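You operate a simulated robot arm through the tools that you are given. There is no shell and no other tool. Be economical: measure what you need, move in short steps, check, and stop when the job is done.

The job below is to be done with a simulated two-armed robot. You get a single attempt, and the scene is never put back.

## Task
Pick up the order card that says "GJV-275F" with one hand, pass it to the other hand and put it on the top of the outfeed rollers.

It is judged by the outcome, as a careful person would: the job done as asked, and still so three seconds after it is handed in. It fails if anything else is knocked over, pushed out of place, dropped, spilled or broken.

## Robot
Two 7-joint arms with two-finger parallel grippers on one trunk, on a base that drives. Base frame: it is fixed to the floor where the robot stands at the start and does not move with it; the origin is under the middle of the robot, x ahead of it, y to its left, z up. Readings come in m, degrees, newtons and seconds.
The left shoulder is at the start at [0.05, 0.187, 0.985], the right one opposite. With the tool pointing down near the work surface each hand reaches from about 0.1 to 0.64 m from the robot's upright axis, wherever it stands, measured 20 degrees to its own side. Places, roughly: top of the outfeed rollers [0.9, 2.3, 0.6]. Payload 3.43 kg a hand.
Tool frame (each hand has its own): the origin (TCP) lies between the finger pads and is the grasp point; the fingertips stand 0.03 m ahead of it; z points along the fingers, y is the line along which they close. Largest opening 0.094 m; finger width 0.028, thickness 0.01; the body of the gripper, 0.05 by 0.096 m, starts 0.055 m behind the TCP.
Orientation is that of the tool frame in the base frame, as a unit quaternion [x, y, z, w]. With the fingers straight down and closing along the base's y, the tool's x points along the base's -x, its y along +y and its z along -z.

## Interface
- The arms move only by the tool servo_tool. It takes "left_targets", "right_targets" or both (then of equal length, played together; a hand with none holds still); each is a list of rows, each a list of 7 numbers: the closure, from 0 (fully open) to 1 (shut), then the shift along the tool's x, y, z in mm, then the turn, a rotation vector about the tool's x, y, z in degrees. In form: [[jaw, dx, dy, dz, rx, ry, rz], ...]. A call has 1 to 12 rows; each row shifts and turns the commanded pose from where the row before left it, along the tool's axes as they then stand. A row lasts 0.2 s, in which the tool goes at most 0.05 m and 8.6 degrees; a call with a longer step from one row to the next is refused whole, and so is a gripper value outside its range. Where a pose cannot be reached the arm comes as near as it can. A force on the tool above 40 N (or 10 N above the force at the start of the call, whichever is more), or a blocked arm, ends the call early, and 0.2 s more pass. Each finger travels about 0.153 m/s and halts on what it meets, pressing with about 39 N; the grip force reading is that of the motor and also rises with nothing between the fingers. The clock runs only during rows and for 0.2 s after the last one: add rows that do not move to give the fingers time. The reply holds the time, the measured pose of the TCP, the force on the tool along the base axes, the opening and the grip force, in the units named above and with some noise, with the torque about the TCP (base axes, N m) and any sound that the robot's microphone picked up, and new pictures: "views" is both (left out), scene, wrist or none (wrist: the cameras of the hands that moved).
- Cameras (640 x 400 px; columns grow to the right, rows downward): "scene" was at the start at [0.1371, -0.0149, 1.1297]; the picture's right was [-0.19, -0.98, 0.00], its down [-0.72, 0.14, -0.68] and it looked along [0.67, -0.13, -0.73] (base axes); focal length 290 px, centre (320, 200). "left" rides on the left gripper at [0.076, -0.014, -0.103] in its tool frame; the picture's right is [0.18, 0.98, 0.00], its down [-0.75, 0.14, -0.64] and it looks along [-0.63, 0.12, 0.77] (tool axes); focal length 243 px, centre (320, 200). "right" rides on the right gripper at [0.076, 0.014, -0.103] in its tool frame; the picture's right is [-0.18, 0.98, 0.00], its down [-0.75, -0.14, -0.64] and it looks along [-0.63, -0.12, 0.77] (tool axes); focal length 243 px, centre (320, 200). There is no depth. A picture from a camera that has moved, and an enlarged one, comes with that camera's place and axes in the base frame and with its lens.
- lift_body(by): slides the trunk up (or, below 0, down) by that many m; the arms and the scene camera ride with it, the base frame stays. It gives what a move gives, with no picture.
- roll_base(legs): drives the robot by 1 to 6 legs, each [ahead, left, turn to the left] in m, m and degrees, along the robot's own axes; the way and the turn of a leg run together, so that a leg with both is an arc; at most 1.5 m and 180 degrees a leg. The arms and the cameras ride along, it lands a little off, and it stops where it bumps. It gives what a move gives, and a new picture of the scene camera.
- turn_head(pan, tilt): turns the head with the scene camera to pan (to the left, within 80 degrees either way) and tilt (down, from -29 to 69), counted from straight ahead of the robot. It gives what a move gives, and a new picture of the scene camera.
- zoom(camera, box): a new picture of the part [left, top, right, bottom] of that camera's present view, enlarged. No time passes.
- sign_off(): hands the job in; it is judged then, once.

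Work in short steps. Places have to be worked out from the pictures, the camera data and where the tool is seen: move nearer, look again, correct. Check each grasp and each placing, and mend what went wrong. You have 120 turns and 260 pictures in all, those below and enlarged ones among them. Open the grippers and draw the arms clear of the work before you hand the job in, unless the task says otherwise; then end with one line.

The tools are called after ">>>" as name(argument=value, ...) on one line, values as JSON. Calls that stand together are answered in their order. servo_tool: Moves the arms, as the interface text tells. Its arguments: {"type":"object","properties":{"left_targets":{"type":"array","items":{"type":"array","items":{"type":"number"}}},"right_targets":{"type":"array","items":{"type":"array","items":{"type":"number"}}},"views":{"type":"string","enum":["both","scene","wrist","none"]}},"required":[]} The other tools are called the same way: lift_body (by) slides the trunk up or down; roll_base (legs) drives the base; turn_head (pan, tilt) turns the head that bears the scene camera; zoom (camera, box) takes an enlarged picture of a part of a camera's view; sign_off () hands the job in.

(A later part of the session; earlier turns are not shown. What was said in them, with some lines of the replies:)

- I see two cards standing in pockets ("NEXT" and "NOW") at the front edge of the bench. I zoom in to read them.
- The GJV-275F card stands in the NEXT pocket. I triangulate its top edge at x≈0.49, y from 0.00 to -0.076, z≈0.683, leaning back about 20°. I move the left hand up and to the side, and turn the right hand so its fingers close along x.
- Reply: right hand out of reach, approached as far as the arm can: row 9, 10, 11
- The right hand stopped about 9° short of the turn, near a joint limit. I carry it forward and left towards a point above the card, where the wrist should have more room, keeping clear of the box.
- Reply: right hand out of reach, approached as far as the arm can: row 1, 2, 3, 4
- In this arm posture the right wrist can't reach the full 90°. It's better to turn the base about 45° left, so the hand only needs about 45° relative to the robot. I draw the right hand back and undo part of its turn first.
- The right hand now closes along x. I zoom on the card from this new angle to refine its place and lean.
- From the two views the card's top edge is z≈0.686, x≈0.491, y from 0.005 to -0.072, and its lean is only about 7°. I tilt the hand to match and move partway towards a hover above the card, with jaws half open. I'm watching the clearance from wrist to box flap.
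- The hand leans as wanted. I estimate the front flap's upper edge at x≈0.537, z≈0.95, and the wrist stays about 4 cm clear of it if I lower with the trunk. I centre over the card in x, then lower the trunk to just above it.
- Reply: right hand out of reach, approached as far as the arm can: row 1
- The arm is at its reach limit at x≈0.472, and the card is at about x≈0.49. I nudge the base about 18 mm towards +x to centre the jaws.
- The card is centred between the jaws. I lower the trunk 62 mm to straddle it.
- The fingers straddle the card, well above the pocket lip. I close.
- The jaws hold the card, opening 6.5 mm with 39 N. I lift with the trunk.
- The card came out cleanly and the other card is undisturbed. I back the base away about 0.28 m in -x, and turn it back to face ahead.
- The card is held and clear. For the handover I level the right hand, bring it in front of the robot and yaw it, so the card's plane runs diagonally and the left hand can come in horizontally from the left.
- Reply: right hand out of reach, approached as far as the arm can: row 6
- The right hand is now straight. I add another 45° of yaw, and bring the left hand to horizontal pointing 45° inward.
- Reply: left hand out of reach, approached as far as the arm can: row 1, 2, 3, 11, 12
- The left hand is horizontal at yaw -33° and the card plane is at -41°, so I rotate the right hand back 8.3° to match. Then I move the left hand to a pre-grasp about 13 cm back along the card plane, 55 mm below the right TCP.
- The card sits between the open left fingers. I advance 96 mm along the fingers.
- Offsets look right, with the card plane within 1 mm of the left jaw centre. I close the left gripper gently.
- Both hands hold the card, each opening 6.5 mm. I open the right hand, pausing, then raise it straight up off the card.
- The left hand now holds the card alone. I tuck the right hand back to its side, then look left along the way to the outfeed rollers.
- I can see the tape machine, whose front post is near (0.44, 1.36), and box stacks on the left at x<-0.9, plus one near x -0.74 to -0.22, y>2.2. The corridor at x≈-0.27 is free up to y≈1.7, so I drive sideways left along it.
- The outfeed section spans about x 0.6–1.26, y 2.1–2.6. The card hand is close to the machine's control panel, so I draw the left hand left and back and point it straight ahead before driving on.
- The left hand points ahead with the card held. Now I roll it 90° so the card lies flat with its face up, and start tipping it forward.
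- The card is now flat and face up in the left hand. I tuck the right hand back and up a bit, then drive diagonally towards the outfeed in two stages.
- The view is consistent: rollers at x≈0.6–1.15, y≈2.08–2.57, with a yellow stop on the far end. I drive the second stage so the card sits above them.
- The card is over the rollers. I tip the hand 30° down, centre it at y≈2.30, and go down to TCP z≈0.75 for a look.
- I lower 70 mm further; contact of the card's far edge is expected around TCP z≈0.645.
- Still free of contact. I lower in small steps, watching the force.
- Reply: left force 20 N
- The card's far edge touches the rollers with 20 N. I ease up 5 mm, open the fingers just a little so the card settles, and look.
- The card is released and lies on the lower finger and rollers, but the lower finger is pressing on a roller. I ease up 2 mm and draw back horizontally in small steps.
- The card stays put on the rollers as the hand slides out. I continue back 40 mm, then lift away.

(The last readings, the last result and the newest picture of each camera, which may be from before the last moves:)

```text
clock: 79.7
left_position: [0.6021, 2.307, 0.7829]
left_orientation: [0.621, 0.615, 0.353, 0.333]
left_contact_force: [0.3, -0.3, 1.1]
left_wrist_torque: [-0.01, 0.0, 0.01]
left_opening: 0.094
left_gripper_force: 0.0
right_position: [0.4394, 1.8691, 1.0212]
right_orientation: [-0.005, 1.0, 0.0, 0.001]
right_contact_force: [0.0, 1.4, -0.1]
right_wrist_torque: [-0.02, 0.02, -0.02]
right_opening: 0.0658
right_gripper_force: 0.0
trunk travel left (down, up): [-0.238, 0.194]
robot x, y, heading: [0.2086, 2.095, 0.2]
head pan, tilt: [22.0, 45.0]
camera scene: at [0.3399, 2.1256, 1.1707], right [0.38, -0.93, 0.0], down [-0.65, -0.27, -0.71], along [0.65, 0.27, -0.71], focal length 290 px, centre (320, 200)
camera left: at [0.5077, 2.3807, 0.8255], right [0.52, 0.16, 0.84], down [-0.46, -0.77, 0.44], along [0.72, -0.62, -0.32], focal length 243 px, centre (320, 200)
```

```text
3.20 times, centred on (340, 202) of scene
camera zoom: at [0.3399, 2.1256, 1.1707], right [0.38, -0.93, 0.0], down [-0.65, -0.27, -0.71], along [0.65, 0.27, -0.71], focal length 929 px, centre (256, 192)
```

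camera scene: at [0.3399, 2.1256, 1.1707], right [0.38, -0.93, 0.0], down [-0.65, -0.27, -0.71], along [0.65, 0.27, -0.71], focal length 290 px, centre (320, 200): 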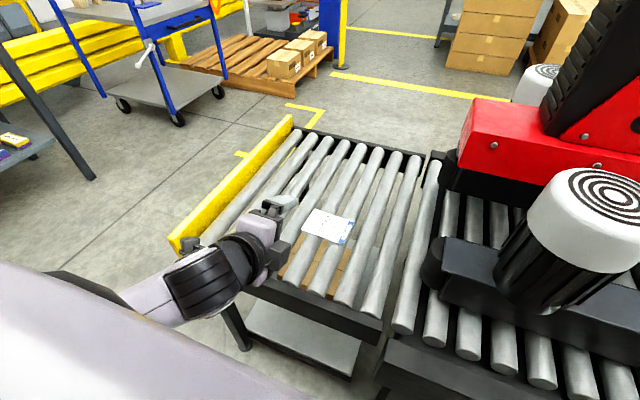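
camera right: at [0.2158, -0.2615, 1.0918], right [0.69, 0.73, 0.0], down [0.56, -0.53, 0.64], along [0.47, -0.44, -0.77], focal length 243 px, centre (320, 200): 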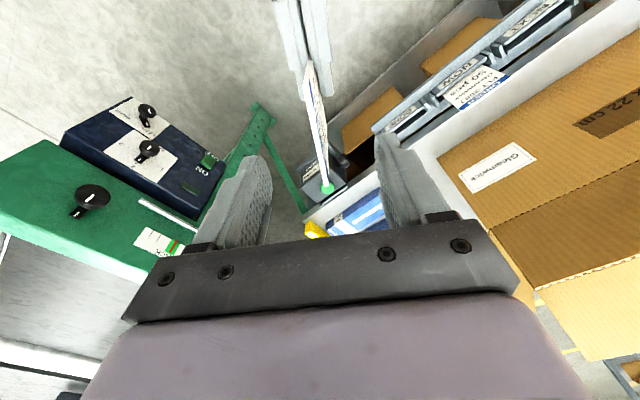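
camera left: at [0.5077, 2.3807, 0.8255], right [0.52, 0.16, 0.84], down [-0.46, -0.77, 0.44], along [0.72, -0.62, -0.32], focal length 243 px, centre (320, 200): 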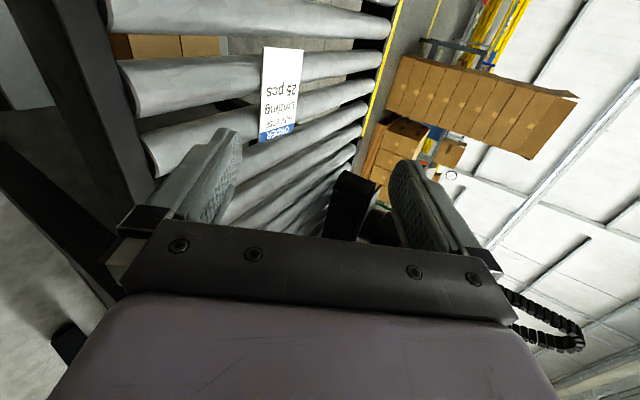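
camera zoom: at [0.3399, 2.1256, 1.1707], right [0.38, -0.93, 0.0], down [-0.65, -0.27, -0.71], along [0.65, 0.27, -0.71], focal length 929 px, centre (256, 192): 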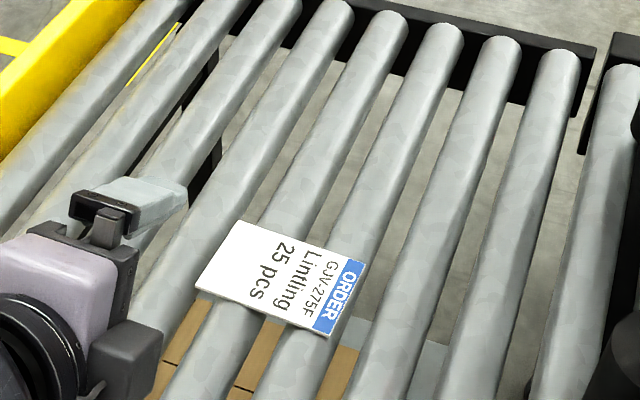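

The card lies flat and steady, face up, across the outfeed rollers. I open the right hand, draw the left hand further back and up, and recheck.

>>> servo_tool(left_targets=[[0, 0, 25, -35, 0, 0, 0], [0, 0, 25, -35, 0, 0, 0], [0, 0, 0, 0, 0, 0, 0], [0, 0, 0, 0, 0, 0, 0]], right_targets=[[0, 0, 0, 0, 0, 0, 0], [0, 0, 0, 0, 0, 0, 0], [0, 0, 0, 0, 0, 0, 0], [0, 0, 0, 0, 0, 0, 0]], views="scene")

>>> lift_body(by=0.1)

>>> zoom(camera="scene", box=[200, 120, 480, 295])

```text
clock: 80.7
left_position: [0.6106, 2.2905, 0.8384]
left_orientation: [0.621, 0.616, 0.354, 0.332]
left_contact_force: [-0.3, -1.0, 0.3]
left_wrist_torque: [0.01, -0.01, 0.01]
left_opening: 0.0939
left_gripper_force: 0.1
left hand out of reach, approached as far as the arm can: row 1, 2
right_position: [0.4396, 1.8688, 1.0206]
right_orientation: [-0.004, 1.0, 0.0, -0.001]
right_contact_force: [0.1, -0.8, 1.0]
right_wrist_torque: [-0.01, 0.0, -0.01]
right_opening: 0.0939
right_gripper_force: 0.1
trunk travel left (down, up): [-0.238, 0.194]
robot x, y, heading: [0.2062, 2.0968, 0.2]
head pan, tilt: [22.0, 45.0]
camera scene: at [0.3399, 2.1256, 1.1707], right [0.38, -0.93, 0.0], down [-0.65, -0.27, -0.71], along [0.65, 0.27, -0.71], focal length 290 px, centre (320, 200)
```

scene: 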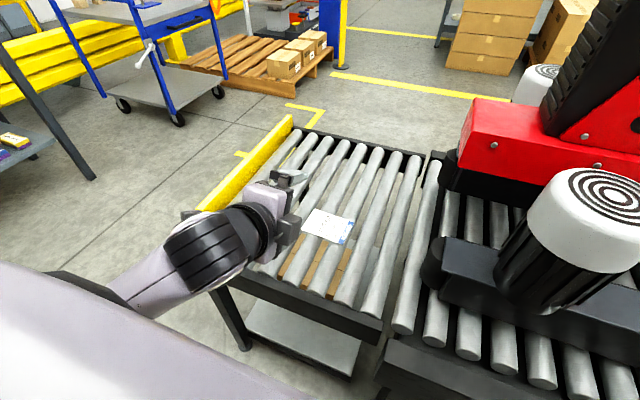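

```text
clock: 82.0
left_position: [0.6098, 2.2901, 0.9386]
left_orientation: [0.621, 0.615, 0.354, 0.333]
left_contact_force: [-0.2, 0.4, -0.4]
left_wrist_torque: [-0.01, -0.01, -0.02]
left_opening: 0.094
left_gripper_force: 0.1
right_position: [0.439, 1.8689, 1.1203]
right_orientation: [-0.004, 1.0, 0.0, 0.0]
right_contact_force: [-0.3, -0.6, -0.7]
right_wrist_torque: [0.01, -0.01, -0.03]
right_opening: 0.094
right_gripper_force: 0.2
trunk travel left (down, up): [-0.338, 0.094]
robot x, y, heading: [0.208, 2.0937, 0.3]
head pan, tilt: [22.0, 45.0]
```

```text
2.29 times, centred on (340, 208) of scene
camera zoom: at [0.34, 2.1256, 1.2707], right [0.38, -0.93, 0.0], down [-0.65, -0.27, -0.71], along [0.65, 0.27, -0.71], focal length 664 px, centre (274, 183)
```

zoom: 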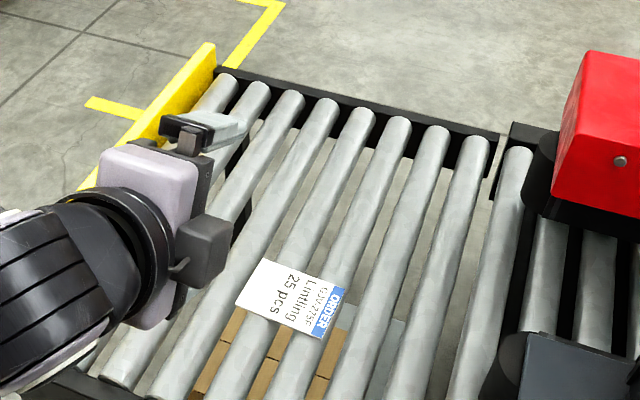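

The card rests flat on the outfeed rollers, both grippers are open, and the arms are clear. I hand it in.

>>> sign_off()

```text
The job is handed in.
```

The GJV-275F order card was picked up with the right hand, passed to the left, and now lies flat and face up on top of the outfeed rollers; I saw nothing else knocked or moved.
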